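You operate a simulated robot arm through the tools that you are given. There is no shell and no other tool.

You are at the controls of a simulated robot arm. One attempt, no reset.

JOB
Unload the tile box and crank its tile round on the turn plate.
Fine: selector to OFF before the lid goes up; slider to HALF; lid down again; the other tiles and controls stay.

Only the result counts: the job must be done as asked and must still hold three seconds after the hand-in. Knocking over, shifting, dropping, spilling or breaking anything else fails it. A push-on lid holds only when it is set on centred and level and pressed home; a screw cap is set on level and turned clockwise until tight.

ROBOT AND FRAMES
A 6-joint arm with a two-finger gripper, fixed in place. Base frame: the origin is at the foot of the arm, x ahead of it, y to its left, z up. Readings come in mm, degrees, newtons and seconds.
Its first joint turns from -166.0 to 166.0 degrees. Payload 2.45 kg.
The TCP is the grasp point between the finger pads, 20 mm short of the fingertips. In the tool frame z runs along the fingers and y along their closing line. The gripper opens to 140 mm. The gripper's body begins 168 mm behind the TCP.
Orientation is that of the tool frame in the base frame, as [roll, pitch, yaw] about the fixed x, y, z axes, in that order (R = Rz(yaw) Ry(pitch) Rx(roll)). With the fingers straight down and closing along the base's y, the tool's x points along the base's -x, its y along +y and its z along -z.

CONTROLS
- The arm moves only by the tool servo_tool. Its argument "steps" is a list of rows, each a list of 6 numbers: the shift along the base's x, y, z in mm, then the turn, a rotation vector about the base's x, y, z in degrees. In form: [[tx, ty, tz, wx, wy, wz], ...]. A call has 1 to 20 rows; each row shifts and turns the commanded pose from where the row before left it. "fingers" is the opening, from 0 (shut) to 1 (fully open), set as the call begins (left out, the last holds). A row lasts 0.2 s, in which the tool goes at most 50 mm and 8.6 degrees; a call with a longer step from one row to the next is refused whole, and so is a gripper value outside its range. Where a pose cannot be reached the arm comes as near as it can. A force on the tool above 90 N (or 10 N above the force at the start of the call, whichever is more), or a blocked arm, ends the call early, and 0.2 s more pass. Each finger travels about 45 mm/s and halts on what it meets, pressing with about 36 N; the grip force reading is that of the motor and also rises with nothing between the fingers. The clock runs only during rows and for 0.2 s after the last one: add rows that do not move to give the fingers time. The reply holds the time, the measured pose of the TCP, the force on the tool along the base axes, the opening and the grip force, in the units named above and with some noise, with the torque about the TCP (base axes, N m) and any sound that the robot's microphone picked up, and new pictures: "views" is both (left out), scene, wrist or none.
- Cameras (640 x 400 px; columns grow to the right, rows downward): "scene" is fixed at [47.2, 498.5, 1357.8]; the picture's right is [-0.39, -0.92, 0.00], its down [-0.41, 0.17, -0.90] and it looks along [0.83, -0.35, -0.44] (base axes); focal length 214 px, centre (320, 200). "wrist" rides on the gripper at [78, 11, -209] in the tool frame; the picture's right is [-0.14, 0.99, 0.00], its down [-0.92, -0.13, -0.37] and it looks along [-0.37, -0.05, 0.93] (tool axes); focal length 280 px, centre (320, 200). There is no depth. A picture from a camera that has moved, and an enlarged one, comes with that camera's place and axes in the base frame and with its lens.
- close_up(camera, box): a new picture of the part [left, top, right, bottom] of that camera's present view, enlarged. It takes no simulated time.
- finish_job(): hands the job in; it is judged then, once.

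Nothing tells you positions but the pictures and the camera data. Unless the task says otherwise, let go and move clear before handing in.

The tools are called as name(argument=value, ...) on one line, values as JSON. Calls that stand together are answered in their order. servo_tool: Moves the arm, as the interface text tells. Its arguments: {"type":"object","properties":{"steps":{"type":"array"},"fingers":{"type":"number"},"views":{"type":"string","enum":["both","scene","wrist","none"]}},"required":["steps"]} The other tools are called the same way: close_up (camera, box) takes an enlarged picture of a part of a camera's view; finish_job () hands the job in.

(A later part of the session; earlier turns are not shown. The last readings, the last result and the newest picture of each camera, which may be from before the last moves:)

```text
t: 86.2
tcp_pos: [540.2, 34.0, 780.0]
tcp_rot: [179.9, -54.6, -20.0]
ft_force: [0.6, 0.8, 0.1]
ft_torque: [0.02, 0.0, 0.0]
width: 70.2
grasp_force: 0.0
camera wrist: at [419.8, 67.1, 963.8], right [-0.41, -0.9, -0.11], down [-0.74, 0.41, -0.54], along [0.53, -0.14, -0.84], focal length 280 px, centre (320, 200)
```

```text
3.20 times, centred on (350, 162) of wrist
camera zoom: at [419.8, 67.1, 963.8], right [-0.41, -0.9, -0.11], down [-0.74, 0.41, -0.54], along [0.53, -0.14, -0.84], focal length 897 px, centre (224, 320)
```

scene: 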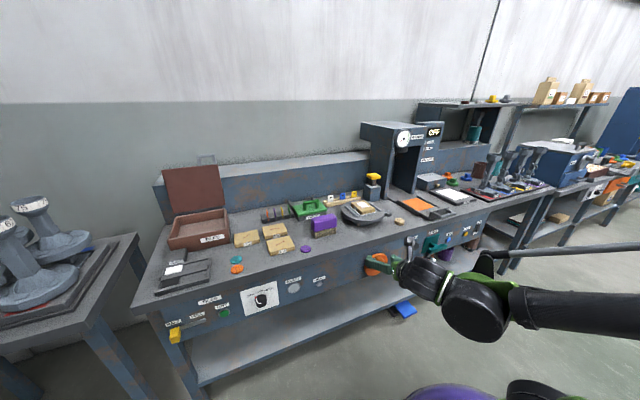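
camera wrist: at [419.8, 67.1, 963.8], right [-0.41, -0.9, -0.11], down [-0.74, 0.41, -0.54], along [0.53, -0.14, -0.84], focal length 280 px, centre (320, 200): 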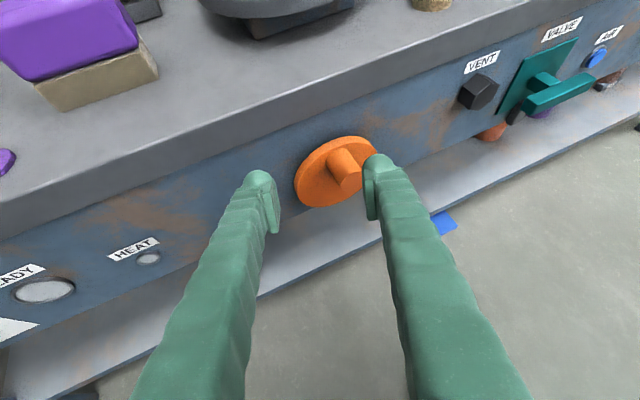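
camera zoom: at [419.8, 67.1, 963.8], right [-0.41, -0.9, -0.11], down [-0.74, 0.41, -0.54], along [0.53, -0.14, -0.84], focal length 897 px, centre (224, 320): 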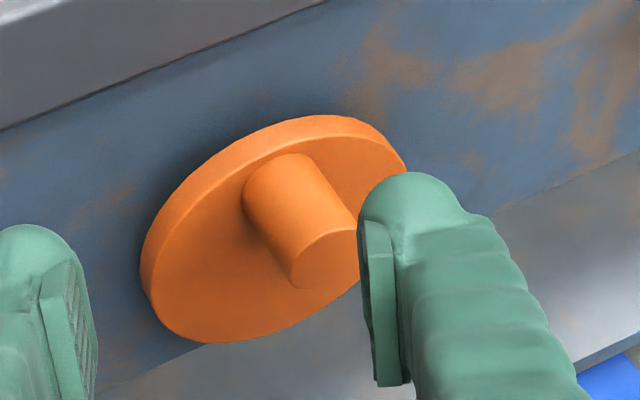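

The crank peg is at the top of the wheel: axis about (y −16, z 668), peg radius of travel about 36 mm, peg about 29 mm thick, end at x≈588. I'll close the fingers and bring them beside the peg on its +y side to push it round clockwise.

servo_tool(steps=[[0, 4, -10, 0, 0, 0], [0, 4, -20, 0, 0, 0], [10, 0, -20, 0, 0, 0], [20, 0, -15, 0, 0, 0], [20, 0, -8, 0, 0, 0], [0, 0, 0, 0, 0, 0]], fingers=0.0)

close_up(camera="wrist", box=[250, 100, 450, 225])

close_up(camera="scene", box=[345, 230, 425, 290])

```text
t: 87.6
tcp_pos: [594.2, 42.8, 708.0]
tcp_rot: [179.9, -54.6, -19.9]
ft_force: [-0.1, 0.1, -0.9]
ft_torque: [-0.01, -0.02, 0.05]
width: 0.0
grasp_force: 29.2
camera wrist: at [473.2, 75.6, 890.5], right [-0.41, -0.9, -0.11], down [-0.74, 0.4, -0.54], along [0.53, -0.14, -0.84], focal length 280 px, centre (320, 200)
```

scene: 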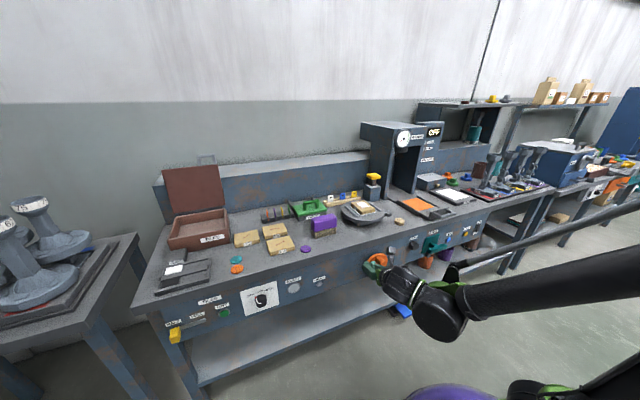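
wrist: 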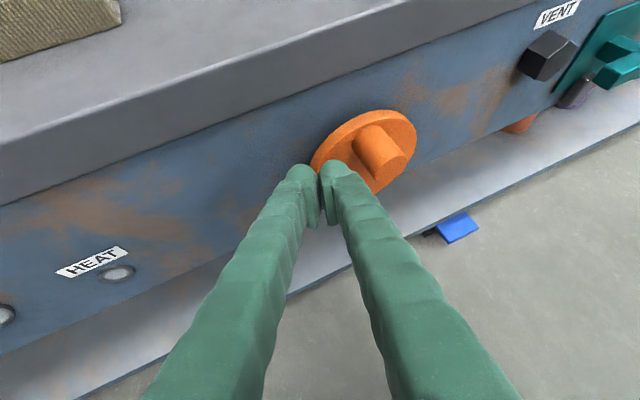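

```text
3.20 times, centred on (350, 162) of wrist
camera zoom: at [473.2, 75.6, 890.5], right [-0.41, -0.9, -0.11], down [-0.74, 0.4, -0.54], along [0.53, -0.14, -0.84], focal length 897 px, centre (224, 320)
```

zoom: 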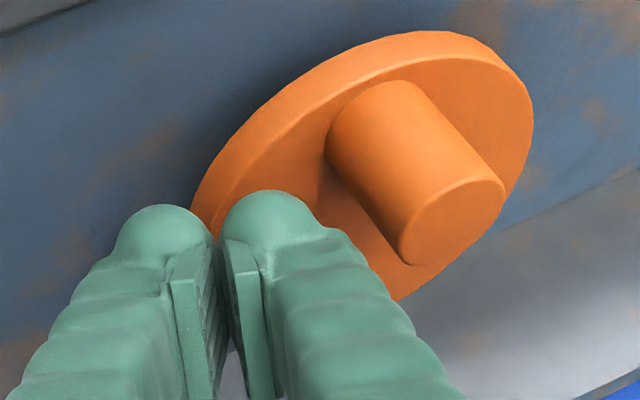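

```text
6.67 times, centred on (385, 260) of scene
camera zoom: at [47.2, 498.5, 1357.8], right [-0.39, -0.92, 0.0], down [-0.41, 0.17, -0.9], along [0.83, -0.35, -0.44], focal length 1430 px, centre (-113, -200)
```

zoom: 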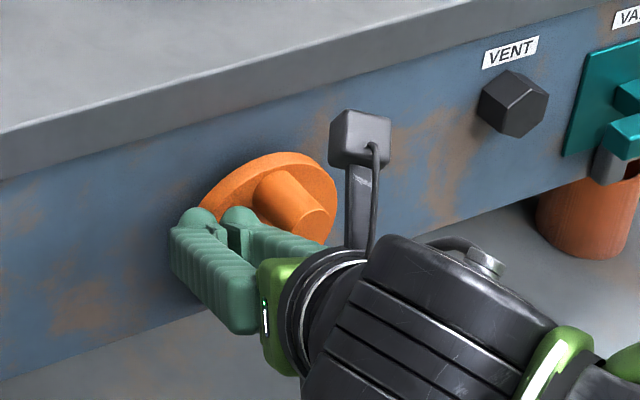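

The peg end is confirmed at (588.7, −19.3, 703.5). Starting the push from the +y side, with the first 20° of travel, then checking the plate.

servo_tool(steps=[[-3, -10, 2, 0, 0, 0], [0, -10, 2, 0, 0, 0], [0, -6, 2, 0, 0, 0], [0, -5, 2, 0, 0, 0], [0, -5, 2, 0, 0, 0], [0, 0, 0, 0, 0, 0]])

close_up(camera="wrist", box=[250, 100, 450, 225])

close_up(camera="scene", box=[330, 180, 410, 240])

```text
t: 89.0
tcp_pos: [590.0, 6.4, 718.6]
tcp_rot: [179.9, -54.5, -20.0]
ft_force: [-1.9, -0.3, 0.8]
ft_torque: [-0.02, 0.01, 0.0]
width: 0.0
grasp_force: 29.3
camera wrist: at [469.7, 38.5, 902.0], right [-0.41, -0.9, -0.11], down [-0.74, 0.41, -0.54], along [0.53, -0.14, -0.84], focal length 280 px, centre (320, 200)
```

scene: 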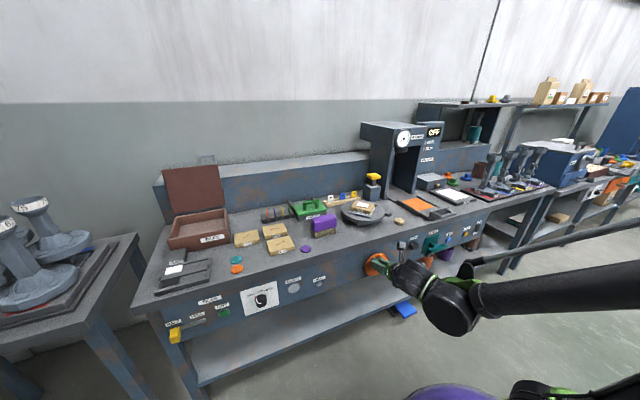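
wrist: 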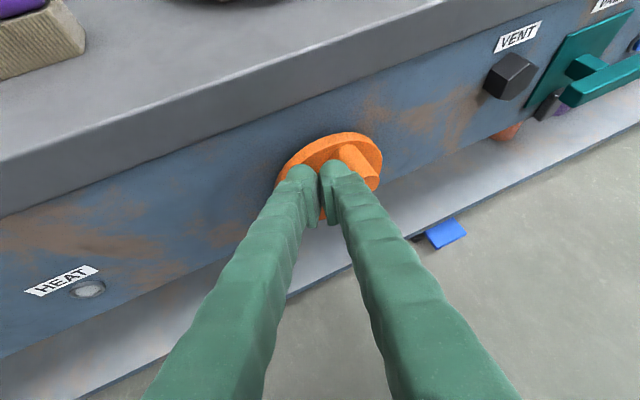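

```text
3.20 times, centred on (350, 162) of wrist
camera zoom: at [469.7, 38.5, 902.0], right [-0.41, -0.9, -0.11], down [-0.74, 0.41, -0.54], along [0.53, -0.14, -0.84], focal length 897 px, centre (224, 320)
```

zoom: 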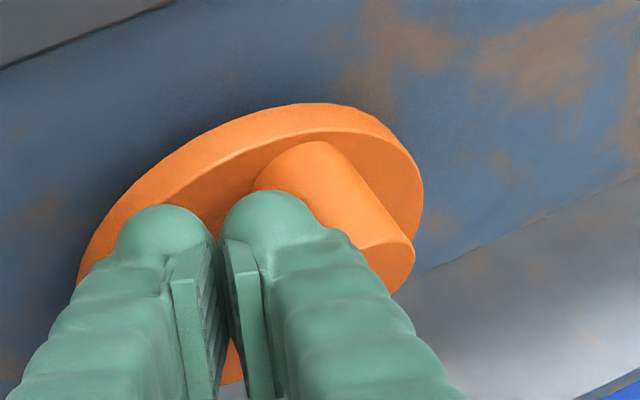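

```text
6.67 times, centred on (370, 210) of scene
camera zoom: at [47.2, 498.5, 1357.8], right [-0.39, -0.92, 0.0], down [-0.41, 0.17, -0.9], along [0.83, -0.35, -0.44], focal length 1430 px, centre (-13, 133)
```

zoom: 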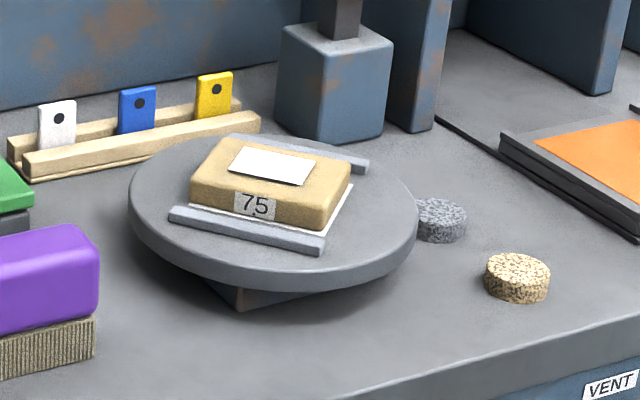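

The crank turns the plate and carries the tile with it: about +43° so far for about 30° of crank. Continuing round in small steps.

servo_tool(steps=[[0, -5, 3, 0, 0, 0], [0, -5, 3, 0, 0, 0], [0, -5, 2, 0, 0, 0], [0, -6, 1, 0, 0, 0], [0, -6, 0, 0, 0, 0], [0, 0, 0, 0, 0, 0]])

close_up(camera="wrist", box=[250, 100, 450, 225])

close_up(camera="scene", box=[330, 180, 410, 240])

```text
t: 90.4
tcp_pos: [588.7, -22.2, 727.0]
tcp_rot: [179.9, -54.5, -20.0]
ft_force: [0.3, 1.3, 0.6]
ft_torque: [0.01, -0.03, -0.01]
width: 0.1
grasp_force: 29.6
camera wrist: at [469.0, 11.1, 911.4], right [-0.41, -0.9, -0.11], down [-0.74, 0.41, -0.54], along [0.53, -0.14, -0.84], focal length 280 px, centre (320, 200)
```

scene: 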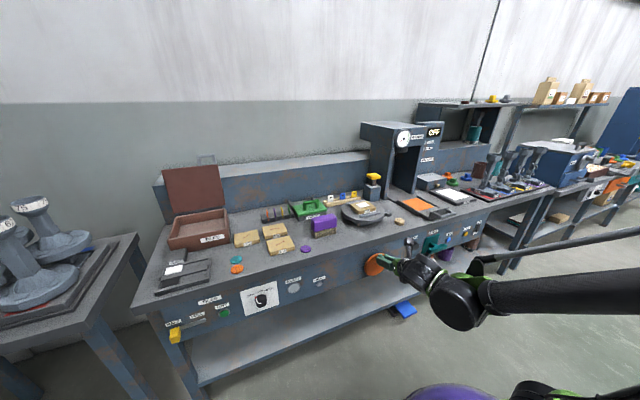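
wrist: 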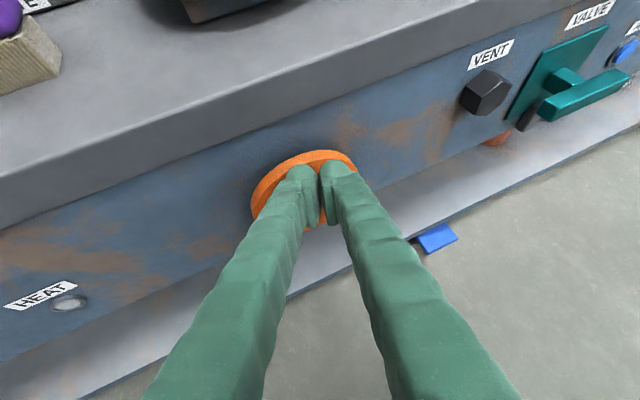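

```text
3.20 times, centred on (350, 162) of wrist
camera zoom: at [469.0, 11.1, 911.4], right [-0.41, -0.9, -0.11], down [-0.74, 0.41, -0.54], along [0.53, -0.14, -0.84], focal length 897 px, centre (224, 320)
```

zoom: 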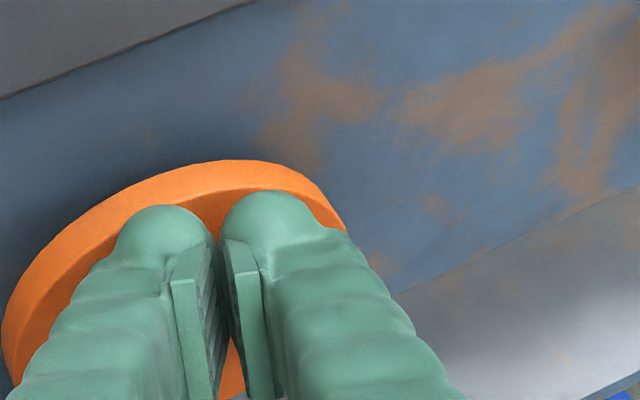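

```text
6.67 times, centred on (370, 210) of scene
camera zoom: at [47.2, 498.5, 1357.8], right [-0.39, -0.92, 0.0], down [-0.41, 0.17, -0.9], along [0.83, -0.35, -0.44], focal length 1430 px, centre (-13, 133)
```

zoom: 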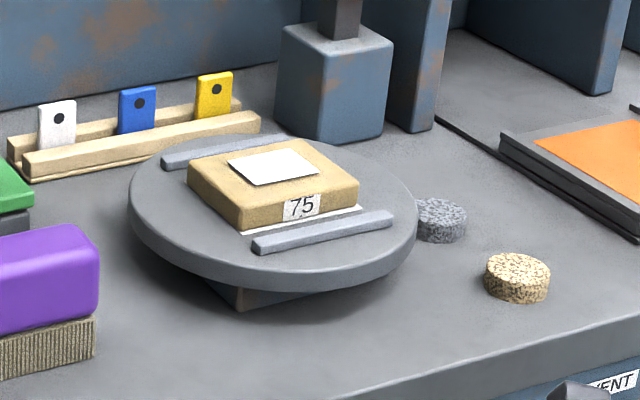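

Plate now at about 87° with the tile riding along. Continuing over the top of the peg and downward.

servo_tool(steps=[[0, -5, -1, 0, 0, 0], [0, -5, -3, 0, 0, 0], [0, -5, -4, 0, 0, 0], [0, -5, -4, 0, 0, 0], [0, -4, -4, 0, 0, 0], [0, 0, 0, 0, 0, 0]])

close_up(camera="scene", box=[345, 230, 425, 290])

close_up(camera="scene", box=[330, 180, 410, 240])

```text
t: 91.8
tcp_pos: [589.1, -46.5, 712.1]
tcp_rot: [179.9, -54.6, -20.1]
ft_force: [-0.3, 0.8, 0.4]
ft_torque: [0.06, -0.04, -0.01]
width: 0.3
grasp_force: 29.6
camera wrist: at [468.2, -13.7, 895.3], right [-0.41, -0.9, -0.11], down [-0.74, 0.41, -0.54], along [0.53, -0.14, -0.84], focal length 280 px, centre (320, 200)
```

scene: 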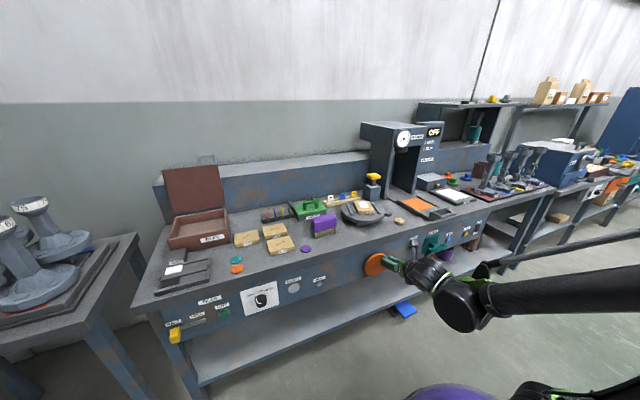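
wrist: 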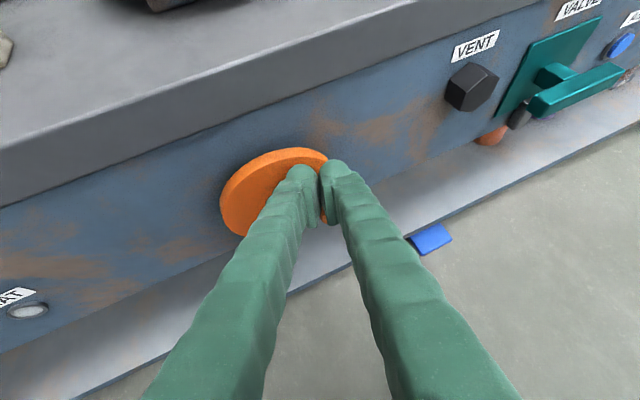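

```text
6.67 times, centred on (385, 260) of scene
camera zoom: at [47.2, 498.5, 1357.8], right [-0.39, -0.92, 0.0], down [-0.41, 0.17, -0.9], along [0.83, -0.35, -0.44], focal length 1430 px, centre (-113, -200)
```

zoom: 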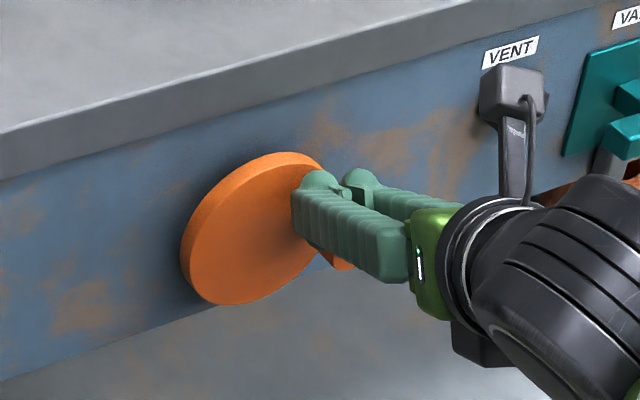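

```text
6.67 times, centred on (370, 210) of scene
camera zoom: at [47.2, 498.5, 1357.8], right [-0.39, -0.92, 0.0], down [-0.41, 0.17, -0.9], along [0.83, -0.35, -0.44], focal length 1430 px, centre (-13, 133)
```

zoom: 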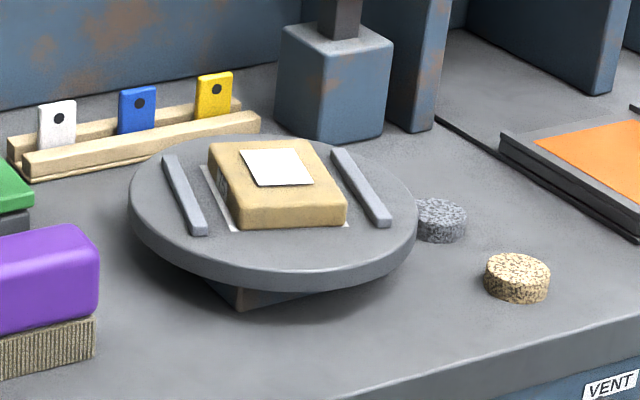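

Plate at about 160° now. About 20° remain to turn the tile fully round, which is about 10° of crank. Small steps.

servo_tool(steps=[[0, -2, -2, 0, 0, 0], [0, -2, -2, 0, 0, 0], [0, 0, 0, 0, 0, 0]], views="none")

close_up(camera="scene", box=[330, 180, 410, 240])

```text
t: 92.6
tcp_pos: [590.4, -49.6, 707.9]
tcp_rot: [179.9, -54.8, -19.9]
ft_force: [0.1, 0.4, 0.9]
ft_torque: [0.0, -0.01, 0.01]
width: 0.2
grasp_force: 29.9
```

```text
6.67 times, centred on (370, 210) of scene
camera zoom: at [47.2, 498.5, 1357.8], right [-0.39, -0.92, 0.0], down [-0.41, 0.17, -0.9], along [0.83, -0.35, -0.44], focal length 1430 px, centre (-13, 133)
```

zoom: 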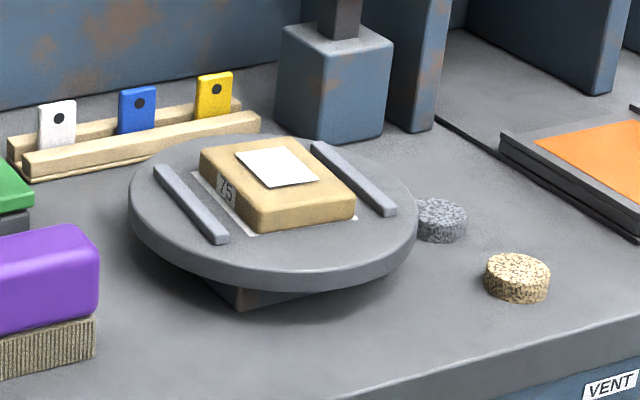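

The rails are now about 8° short of a half turn (the tile carries "75" on both faces). One more small push of roughly 4° of crank.

servo_tool(steps=[[0, -1, -1.5, 0, 0, 0], [0, -0.5, -1, 0, 0, 0], [0, 0, 0, 0, 0, 0]], views="both")

close_up(camera="scene", box=[330, 180, 410, 240])

close_up(camera="scene", box=[345, 230, 425, 290])

```text
t: 93.4
tcp_pos: [589.8, -50.5, 704.6]
tcp_rot: [179.9, -54.7, -19.9]
ft_force: [-2.5, 3.7, 21.6]
ft_torque: [-0.13, 0.1, 0.01]
width: 0.1
grasp_force: 29.9
camera wrist: at [468.1, -17.9, 888.4], right [-0.41, -0.9, -0.11], down [-0.74, 0.4, -0.54], along [0.53, -0.14, -0.84], focal length 280 px, centre (320, 200)
```

scene: 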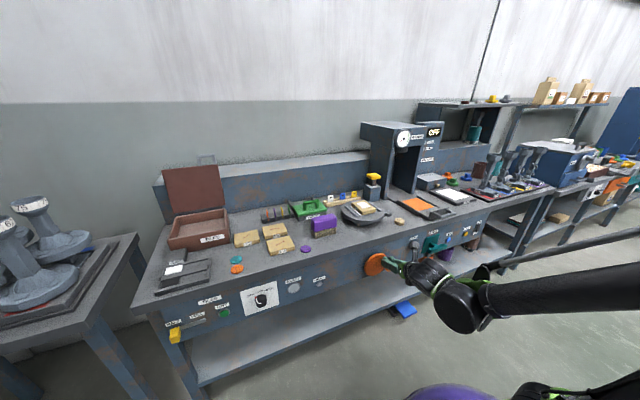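
wrist: 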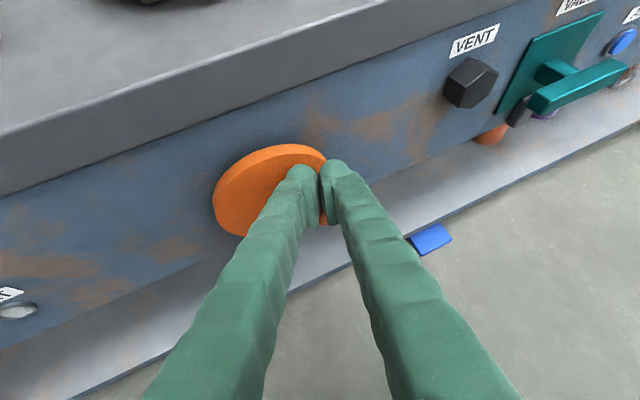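

```text
6.67 times, centred on (370, 210) of scene
camera zoom: at [47.2, 498.5, 1357.8], right [-0.39, -0.92, 0.0], down [-0.41, 0.17, -0.9], along [0.83, -0.35, -0.44], focal length 1430 px, centre (-13, 133)
```

zoom: 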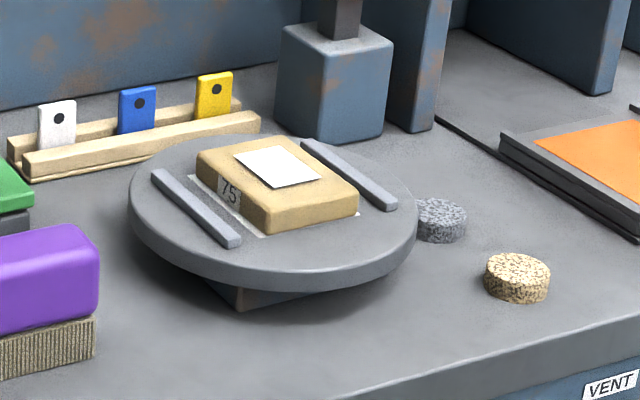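

```text
6.67 times, centred on (385, 260) of scene
camera zoom: at [47.2, 498.5, 1357.8], right [-0.39, -0.92, 0.0], down [-0.41, 0.17, -0.9], along [0.83, -0.35, -0.44], focal length 1430 px, centre (-113, -200)
```

zoom: 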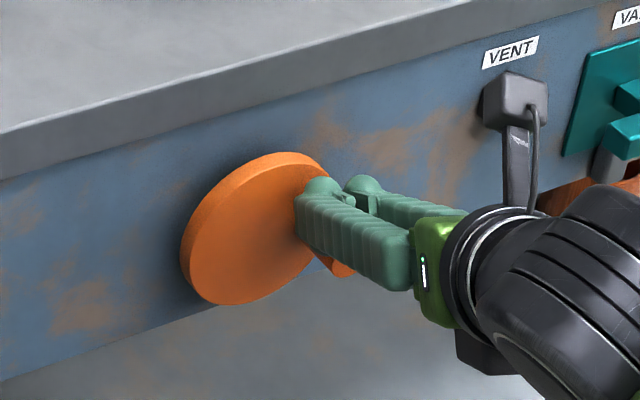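

There is a firm stop (21 N) exactly where the rails line up again: the plate has made its half turn. Backing the fingers off and checking that it holds.

servo_tool(steps=[[0, 0, 6, 0, 0, 0], [-10, 0, 10, 0, 0, 0], [-30, 0, 10, 0, 0, 0], [-40, 0, 10, 0, 0, 0], [-30, 0, 20, 0, 0, 0], [0, 0, 0, 0, 0, 0]])

close_up(camera="scene", box=[330, 180, 410, 240])

close_up(camera="wrist", box=[250, 60, 450, 185])

```text
t: 94.8
tcp_pos: [479.2, -50.4, 760.8]
tcp_rot: [180.0, -54.7, -20.0]
ft_force: [-0.3, 0.5, -0.4]
ft_torque: [0.0, -0.01, 0.01]
width: 0.2
grasp_force: 29.1
camera wrist: at [358.4, -17.0, 944.0], right [-0.41, -0.9, -0.11], down [-0.74, 0.41, -0.54], along [0.53, -0.14, -0.84], focal length 280 px, centre (320, 200)
```

scene: 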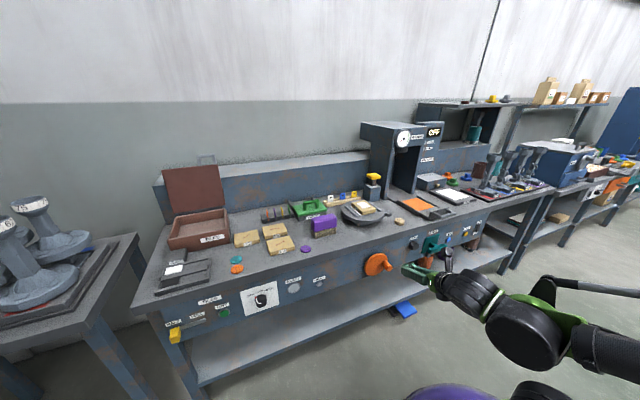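
wrist: 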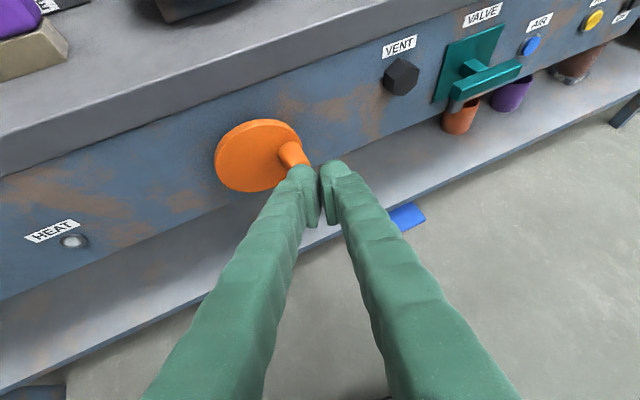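

```text
6.67 times, centred on (370, 210) of scene
camera zoom: at [47.2, 498.5, 1357.8], right [-0.39, -0.92, 0.0], down [-0.41, 0.17, -0.9], along [0.83, -0.35, -0.44], focal length 1430 px, centre (-13, 133)
```

zoom: 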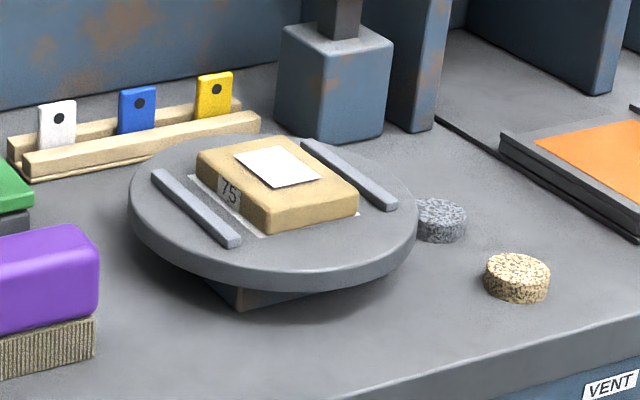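

```text
3.20 times, centred on (350, 122) of wrist
camera zoom: at [358.4, -17.0, 944.0], right [-0.41, -0.9, -0.11], down [-0.74, 0.41, -0.54], along [0.53, -0.14, -0.84], focal length 897 px, centre (224, 448)
```

zoom: 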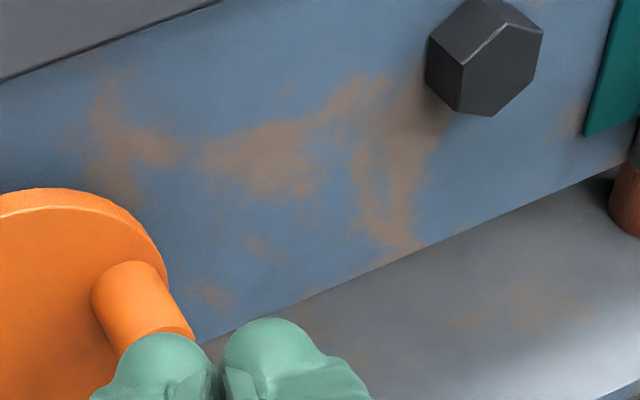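

The crank and plate hold: half turn done, tile in place. Now to close the lid. I'll travel back up and over to the front of the open box.

servo_tool(steps=[[0, 15, 40, 0, 0, 2], [0, 25, 35, 0, 0, 2], [0, 33, 30, 0, 0, 2], [0, 33, 30, 0, 0, 2], [0, 33, 30, 0, 0, 2], [0, 33, 30, 0, 0, 2], [0, 33, 30, 0, 0, 2], [0, 33, 30, 0, 0, 2], [0, 33, 30, 0, 0, 2], [0, 33, 30, 0, 0, 2], [0, 33, 25, 0, 0, 0], [0, 40, 10, 0, 0, 0], [10, 42, 0, 0, -4, 0], [20, 42, 0, 0, -5, 0], [20, 42, 0, 0, -5, 0], [20, 42, 0, 0, -5, 0], [20, 42, 0, 0, -5, 0], [20, 40, 0, 0, 0, 0], [0, 0, 0, 0, 0, 0]], fingers=0.3)

```text
t: 98.8
tcp_pos: [587.8, 575.1, 1109.5]
tcp_rot: [179.8, -78.8, 0.1]
ft_force: [-0.3, 0.5, -0.2]
ft_torque: [0.04, 0.0, 0.01]
width: 42.1
grasp_force: 0.1
camera wrist: at [399.1, 564.6, 1225.8], right [-0.03, -0.99, -0.13], down [-0.54, 0.13, -0.83], along [0.84, 0.05, -0.54], focal length 280 px, centre (320, 200)
```

scene: 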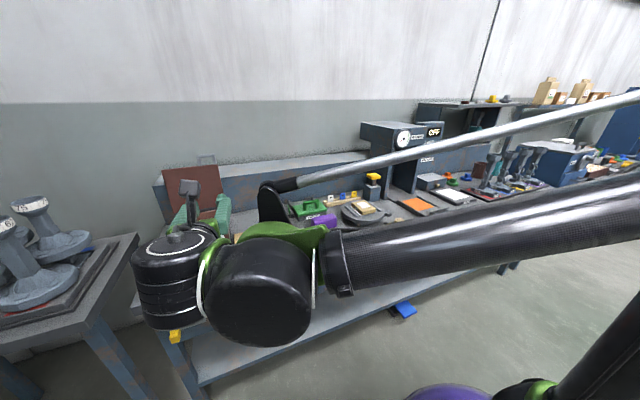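
wrist: 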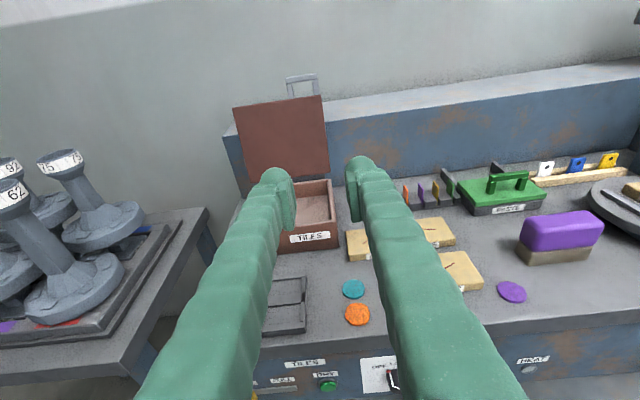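

The lid and handle are in view. I'll roll the gripper 90° about x so the fingers close vertically, while approaching the handle.

servo_tool(steps=[[20, 2.5, 1, 8.2, 0, 0], [20, 2.5, 1, 8.2, 0, 0], [20, 2.5, 1, 8.2, 0, 0], [25, 2.5, 1, 8.2, 0, 0], [25, 2.5, 1, 8.2, 0, 0], [25, 2.5, 1, 8.2, 0, 0], [25, 2.5, 1, 8.2, 0, 0], [25, 2.5, 1, 8.2, 0, 0], [25, 2.5, 1, 8.2, 0, 0], [25, 2.5, 1, 8.2, 0, 0], [25, 2.5, 1, 8.0, 0, 0], [0, 0, 0, 0, 0, 0]], fingers=0.3)

close_up(camera="wrist", box=[200, 80, 440, 260])

```text
t: 101.4
tcp_pos: [849.5, 602.9, 1122.3]
tcp_rot: [-90.0, 0.0, -78.6]
ft_force: [0.7, -0.3, -0.9]
ft_torque: [0.0, -0.02, -0.01]
width: 42.1
grasp_force: 0.1
camera wrist: at [660.6, 486.0, 1110.3], right [-0.03, 0.14, -0.99], down [-0.54, 0.83, 0.13], along [0.84, 0.54, 0.05], focal length 280 px, centre (320, 200)
```

scene: 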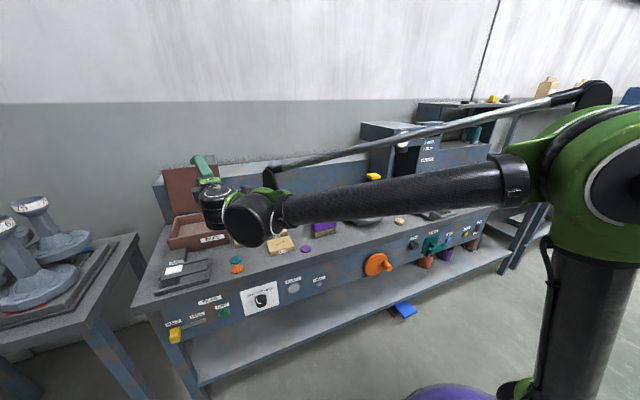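
wrist: 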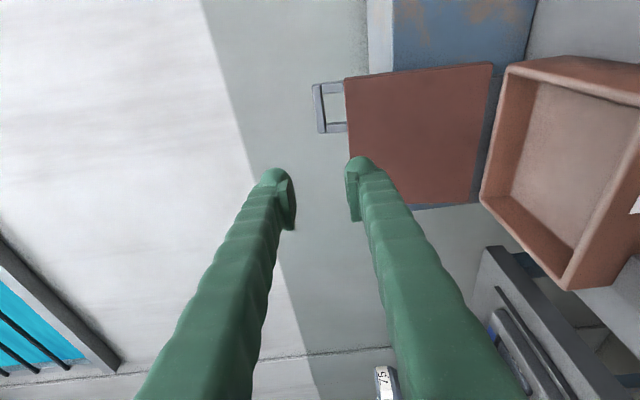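

```text
2.22 times, centred on (320, 170) of wrist
camera zoom: at [660.6, 486.0, 1110.3], right [-0.03, 0.14, -0.99], down [-0.54, 0.83, 0.13], along [0.84, 0.54, 0.05], focal length 623 px, centre (320, 267)
```

zoom: 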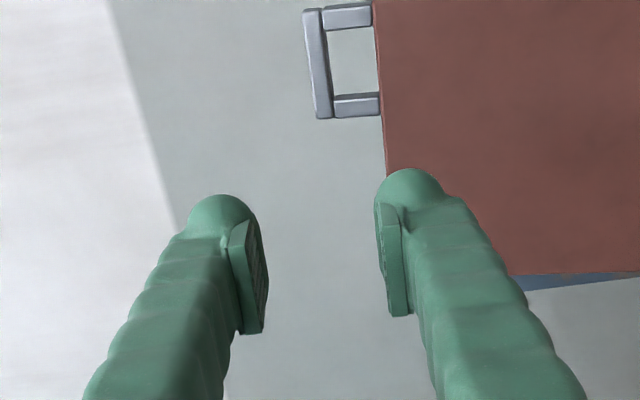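

The bar is measured at (1095, 603, 1116), about 15 mm thick with a 33 mm slot below it. I'll narrow the fingers and approach so one passes above and one below the bar.

servo_tool(steps=[[40, 0, -1, 0, 0, 0], [40, 0, -1, 0, 0, 0], [40, 0, -1, 0, 0, 0], [40, 0, -1, 0, 0, 0], [35, 0, -1, 0, 0, 0], [0, 0, -1, 0, 0, 0], [0, 0, 0, 0, 0, 0]], fingers=0.25)

close_up(camera="wrist", box=[200, 80, 440, 260])

close_up(camera="scene", box=[150, 130, 270, 220])

```text
t: 103.0
tcp_pos: [1044.8, 602.4, 1116.4]
tcp_rot: [-90.1, 0.0, -78.6]
ft_force: [-0.6, 0.8, -0.7]
ft_torque: [0.0, -0.02, 0.0]
width: 35.0
grasp_force: 0.1
camera wrist: at [856.1, 484.0, 1105.2], right [-0.03, 0.13, -0.99], down [-0.54, 0.83, 0.13], along [0.84, 0.54, 0.05], focal length 280 px, centre (320, 200)
```

scene: 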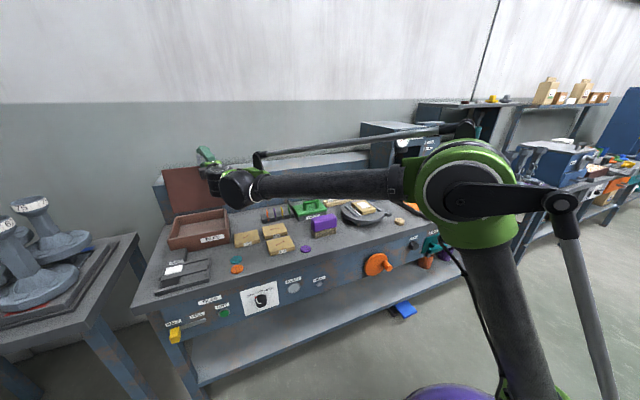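
wrist: 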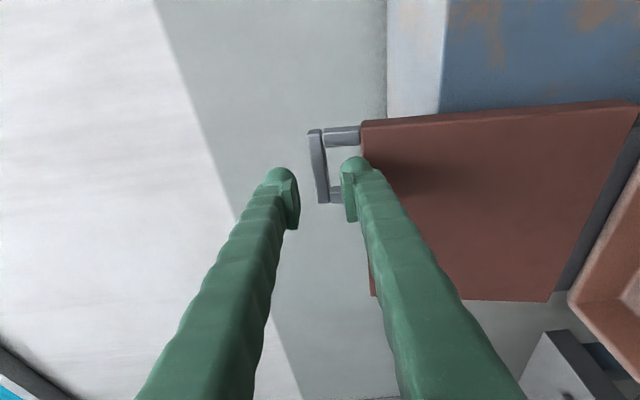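

```text
2.22 times, centred on (320, 170) of wrist
camera zoom: at [856.1, 484.0, 1105.2], right [-0.03, 0.13, -0.99], down [-0.54, 0.83, 0.13], along [0.84, 0.54, 0.05], focal length 623 px, centre (320, 267)
```

zoom: 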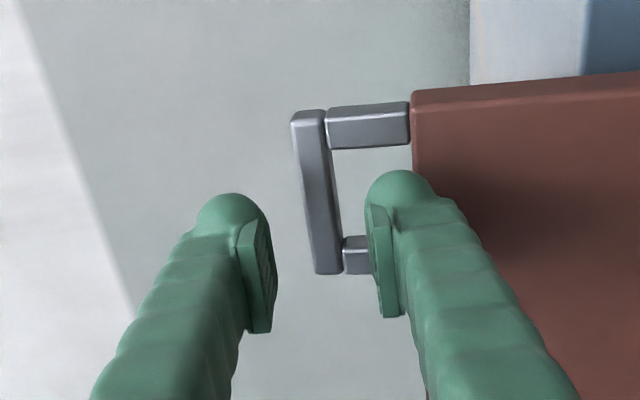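

```text
4.44 times, centred on (210, 175) of scene
camera zoom: at [47.2, 498.5, 1357.8], right [-0.39, -0.92, 0.0], down [-0.41, 0.17, -0.9], along [0.83, -0.35, -0.44], focal length 953 px, centre (809, 311)
```

zoom: 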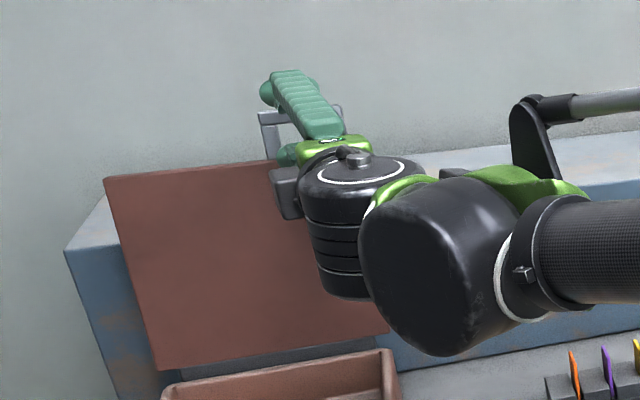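

The bar is centred between the fingers. I'll raise 4 mm for slot clearance and advance so the bar lies between the pads.

servo_tool(steps=[[0, 0, 4, 0, 0, 0], [12, 0, 0, 0, 0, 0], [12, 0, 0, 0, 0, 0], [12, 0, 0, 0, 0, 0], [8, 0, 0, 0, 0, 0], [0, 0, 0, 0, 0, 0]], views="wrist")

close_up(camera="wrist", box=[200, 80, 440, 260])

```text
t: 104.0
tcp_pos: [1067.0, 604.8, 1125.0]
tcp_rot: [-89.9, 0.0, -78.5]
ft_force: [-87.3, -26.5, -5.0]
ft_torque: [-1.2, 4.27, -1.34]
width: 45.8
grasp_force: 8.4
stopped in row 4: the force on the tool passed its limit at 108 N (the readings are from after the stop); the commanded pose is now the measured one
camera wrist: at [878.5, 486.0, 1112.8], right [-0.03, 0.14, -0.99], down [-0.54, 0.83, 0.13], along [0.84, 0.54, 0.05], focal length 280 px, centre (320, 200)
```

wrist: 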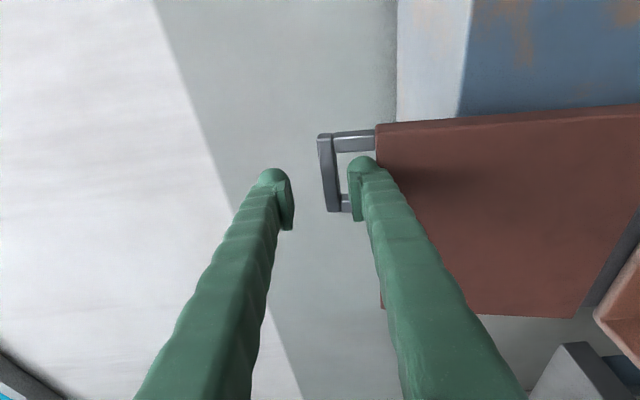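

```text
2.22 times, centred on (320, 170) of wrist
camera zoom: at [878.5, 486.0, 1112.8], right [-0.03, 0.14, -0.99], down [-0.54, 0.83, 0.13], along [0.84, 0.54, 0.05], focal length 623 px, centre (320, 267)
```

zoom: 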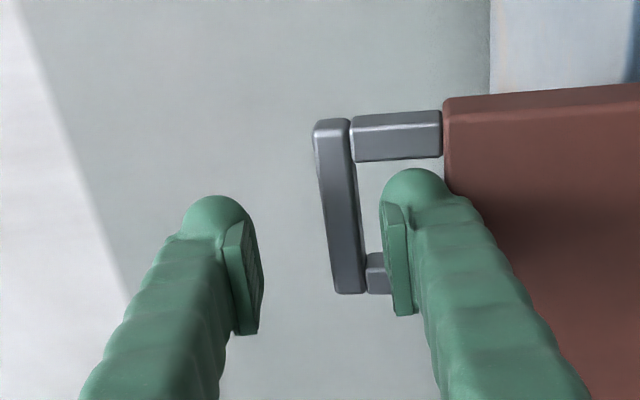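

The lower finger touched the lid's edge, so that slot is too tight. A better way is to grip the handle across its ends, closing along y, which lets it pivot freely as the lid swings. Backing off first.

servo_tool(steps=[[-15, 0, 0, 0, 0, 0], [-25, 0, 0, 0, 0, 0], [-30, 0, 0, 0, 0, 0], [-30, 0, 0, 0, 0, 0], [0, 0, 0, 0, 0, 0]], fingers=0.25)

close_up(camera="scene", box=[130, 140, 290, 260])

```text
t: 105.2
tcp_pos: [973.1, 604.4, 1121.3]
tcp_rot: [-90.1, -0.1, -78.6]
ft_force: [-0.6, 0.1, -0.1]
ft_torque: [-0.01, 0.0, -0.01]
width: 35.1
grasp_force: 0.1
camera wrist: at [783.9, 486.0, 1110.1], right [-0.03, 0.13, -0.99], down [-0.54, 0.83, 0.13], along [0.84, 0.54, 0.05], focal length 280 px, centre (320, 200)
```

scene: 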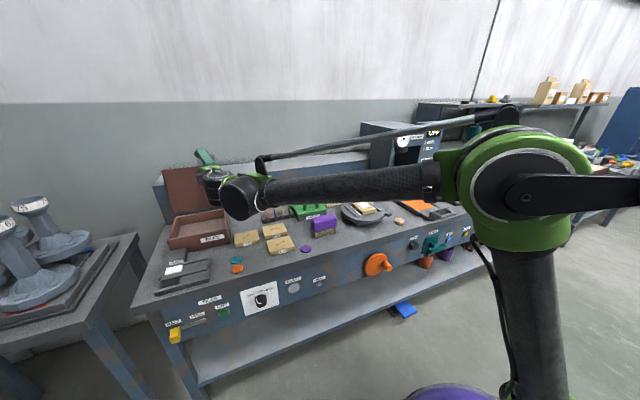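
wrist: 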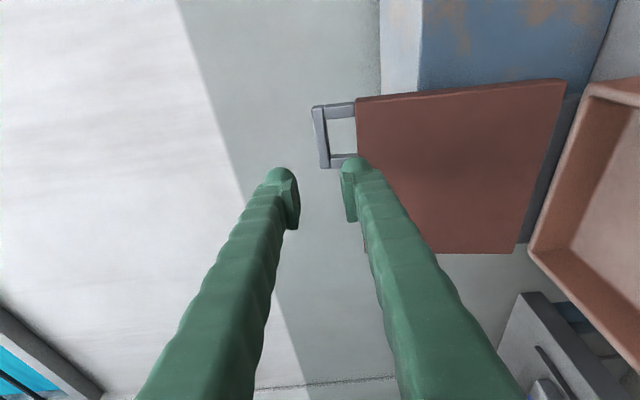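

```text
3.33 times, centred on (210, 200) of scene
camera zoom: at [47.2, 498.5, 1357.8], right [-0.39, -0.92, 0.0], down [-0.41, 0.17, -0.9], along [0.83, -0.35, -0.44], focal length 715 px, centre (687, 200)
```

zoom: 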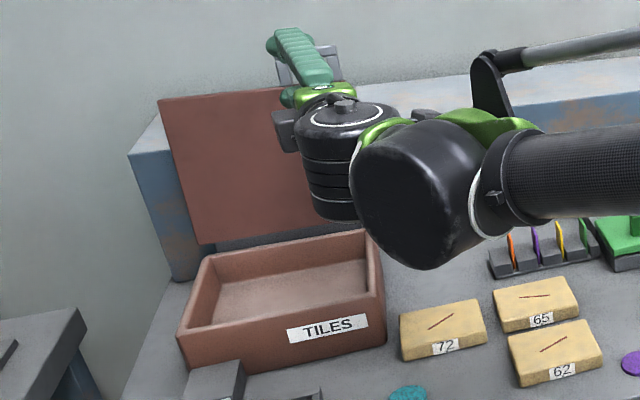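

Nothing has shifted. Rolling back to a horizontal closing line and opening to 105 mm.

servo_tool(steps=[[0, 0, 0, -8.2, 0, 0], [0, 0, 0, -8.2, 0, 0], [0, 0, 0, -8.2, 0, 0], [0, 0, 0, -8.2, 0, 0], [0, 0, 0, -8.2, 0, 0], [0, 0, 0, -8.2, 0, 0], [0, 0, 0, -8.2, 0, 0], [0, 0, 0, -8.2, 0, 0], [0, 0, 0, -8.2, 0, 0], [0, 0, 0, -8.2, 0, 0], [0, 0, 0, -8.0, 0, 0], [0, 0, 0, 0, 0, 0]], fingers=0.75, views="wrist")

close_up(camera="wrist", box=[220, 60, 420, 210])

```text
t: 107.8
tcp_pos: [973.8, 604.7, 1120.6]
tcp_rot: [179.4, -78.6, 0.6]
ft_force: [-0.4, 0.1, 0.0]
ft_torque: [-0.04, 0.02, 0.0]
width: 104.8
grasp_force: 0.1
camera wrist: at [784.6, 594.0, 1237.3], right [-0.03, -0.99, -0.13], down [-0.54, 0.13, -0.83], along [0.84, 0.05, -0.54], focal length 280 px, centre (320, 200)
```

wrist: 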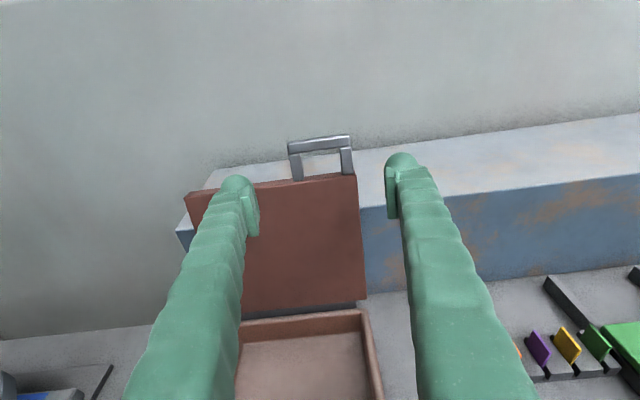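

```text
2.67 times, centred on (320, 135) of wrist
camera zoom: at [784.6, 594.0, 1237.3], right [-0.03, -0.99, -0.13], down [-0.54, 0.13, -0.83], along [0.84, 0.05, -0.54], focal length 748 px, centre (320, 373)
```

zoom: 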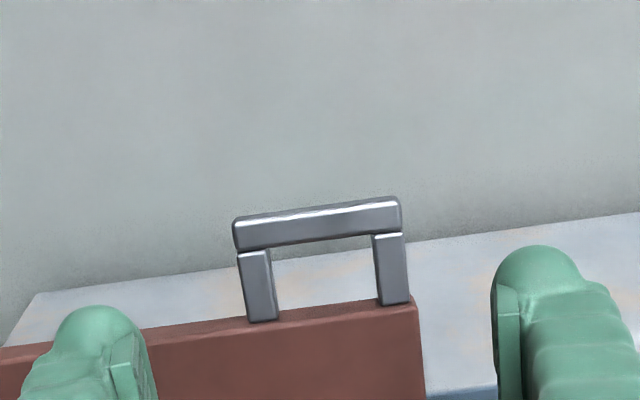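

The handle ends are at y 566.5 and 641 with the bar at z≈1113, nicely centred between the open fingers. Advancing to straddle it, then gripping.

servo_tool(steps=[[30, 0, -3, 0, 0, 0], [30, -0.5, -3, 0, 0, 0], [25, 0, -1, 0, 0, 0], [20, 0, 0, 0, 0, 0], [14, 0, 0, 0, 0, 0], [0, 0, 0, 0, 0, 0]], views="wrist")

close_up(camera="wrist", box=[200, 100, 440, 250])

```text
t: 109.2
tcp_pos: [1091.9, 603.4, 1113.3]
tcp_rot: [179.7, -78.7, 0.1]
ft_force: [0.3, -0.3, -0.1]
ft_torque: [0.01, 0.0, 0.02]
width: 104.9
grasp_force: 0.0
camera wrist: at [903.2, 592.7, 1231.0], right [-0.03, -0.99, -0.13], down [-0.54, 0.13, -0.83], along [0.84, 0.05, -0.54], focal length 280 px, centre (320, 200)
```

wrist: 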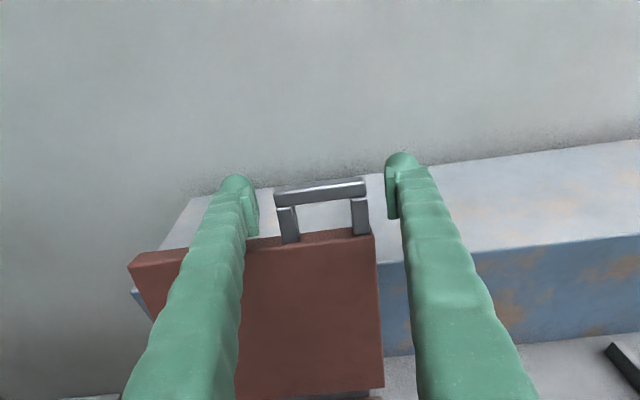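

```text
2.67 times, centred on (320, 175) of wrist
camera zoom: at [903.2, 592.7, 1231.0], right [-0.03, -0.99, -0.13], down [-0.54, 0.13, -0.83], along [0.84, 0.05, -0.54], focal length 748 px, centre (320, 267)
```

zoom: 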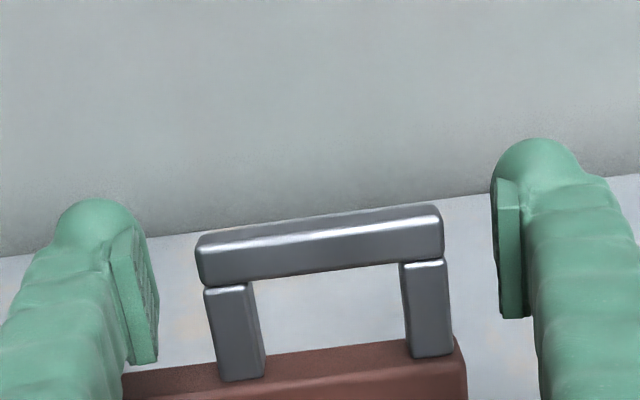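

The bar lies right at the grasp point. Closing on the handle ends.

servo_tool(steps=[[0, 0, 0, 0, 0, 0], [0, 0, 0, 0, 0, 0], [0, 0, 0, 0, 0, 0], [0, 0, 0, 0, 0, 0], [0, 0, 0, 0, 0, 0]], fingers=0.0, views="wrist")

```text
t: 110.4
tcp_pos: [1092.1, 603.3, 1114.0]
tcp_rot: [179.9, -78.6, 0.0]
ft_force: [0.0, -1.0, -0.7]
ft_torque: [0.0, -0.02, -0.06]
width: 73.7
grasp_force: 44.9
camera wrist: at [903.2, 592.5, 1230.9], right [-0.03, -0.99, -0.13], down [-0.54, 0.13, -0.83], along [0.84, 0.05, -0.54], focal length 280 px, centre (320, 200)
```

wrist: 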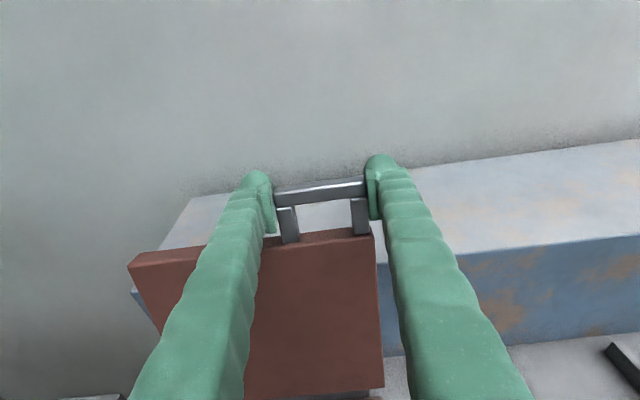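

Handle gripped at 73.7 mm. Now swinging the lid forward along its arc, with the handle pivoting in the pads.

servo_tool(steps=[[-5, 0, 0.6, 0, 0, 0], [-8, 0, 0.8, 0, 0, 0], [-9, 0, 0.6, 0, 0, 0], [-9, 0, 0.4, 0, 0, 0], [-9, 0, 0.2, 0, 0, 0], [-9, 0, -0.3, 0, 0, 0], [-9, 0, -0.8, 0, 0, 0], [-9, 0, -1, 0, 0, 0], [-10, 0, -1.6, 0, 0, 0], [0, 0, 0, 0, 0, 0]])

close_up(camera="scene", box=[130, 140, 290, 260])

```text
t: 112.6
tcp_pos: [1014.1, 603.4, 1114.3]
tcp_rot: [180.0, -78.6, 0.0]
ft_force: [1.8, 0.1, 13.5]
ft_torque: [-0.01, -0.73, 0.2]
width: 73.8
grasp_force: 44.7
camera wrist: at [825.1, 592.4, 1230.4], right [-0.03, -0.99, -0.13], down [-0.54, 0.13, -0.83], along [0.84, 0.05, -0.54], focal length 280 px, centre (320, 200)
```

scene: 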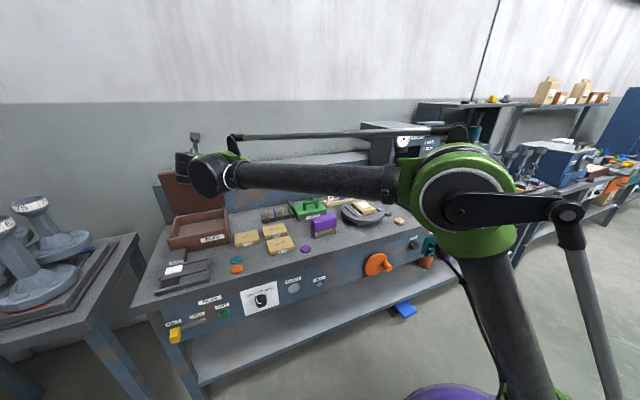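
wrist: 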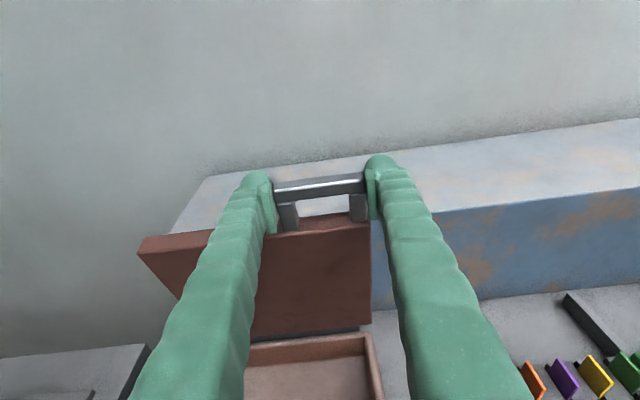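

```text
3.33 times, centred on (210, 200) of scene
camera zoom: at [47.2, 498.5, 1357.8], right [-0.39, -0.92, 0.0], down [-0.41, 0.17, -0.9], along [0.83, -0.35, -0.44], focal length 715 px, centre (687, 200)
```

zoom: 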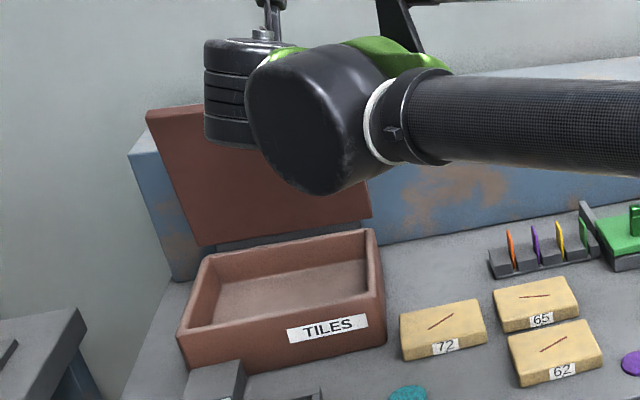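

The lid follows (about 80°) with modest load. Continuing down the arc.

servo_tool(steps=[[-9.3, 0, -1.2, 0, 0, 0], [-9.2, 0, -2.2, 0, 0, 0], [-9, 0, -3, 0, 0, 0], [-8.5, 0, -3.5, 0, 0, 0], [-9.8, 0, -4, 0, 0, 0], [-9.6, 0, -4.4, 0, 0, 0], [-9.4, 0, -4.8, 0, 0, 0], [-9.2, 0, -5.3, 0, 0, 0], [0, 0, 0, 0, 0, 0]], views="wrist")

```text
t: 114.6
tcp_pos: [939.1, 604.1, 1085.9]
tcp_rot: [179.9, -78.7, -0.1]
ft_force: [-6.4, -3.1, 18.8]
ft_torque: [-0.11, -0.54, 0.27]
width: 73.6
grasp_force: 44.7
camera wrist: at [750.1, 592.4, 1202.3], right [-0.03, -0.99, -0.13], down [-0.54, 0.13, -0.83], along [0.84, 0.05, -0.54], focal length 280 px, centre (320, 200)
```

wrist: 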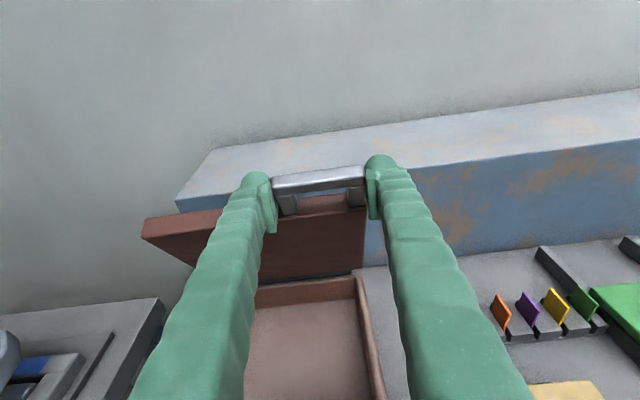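

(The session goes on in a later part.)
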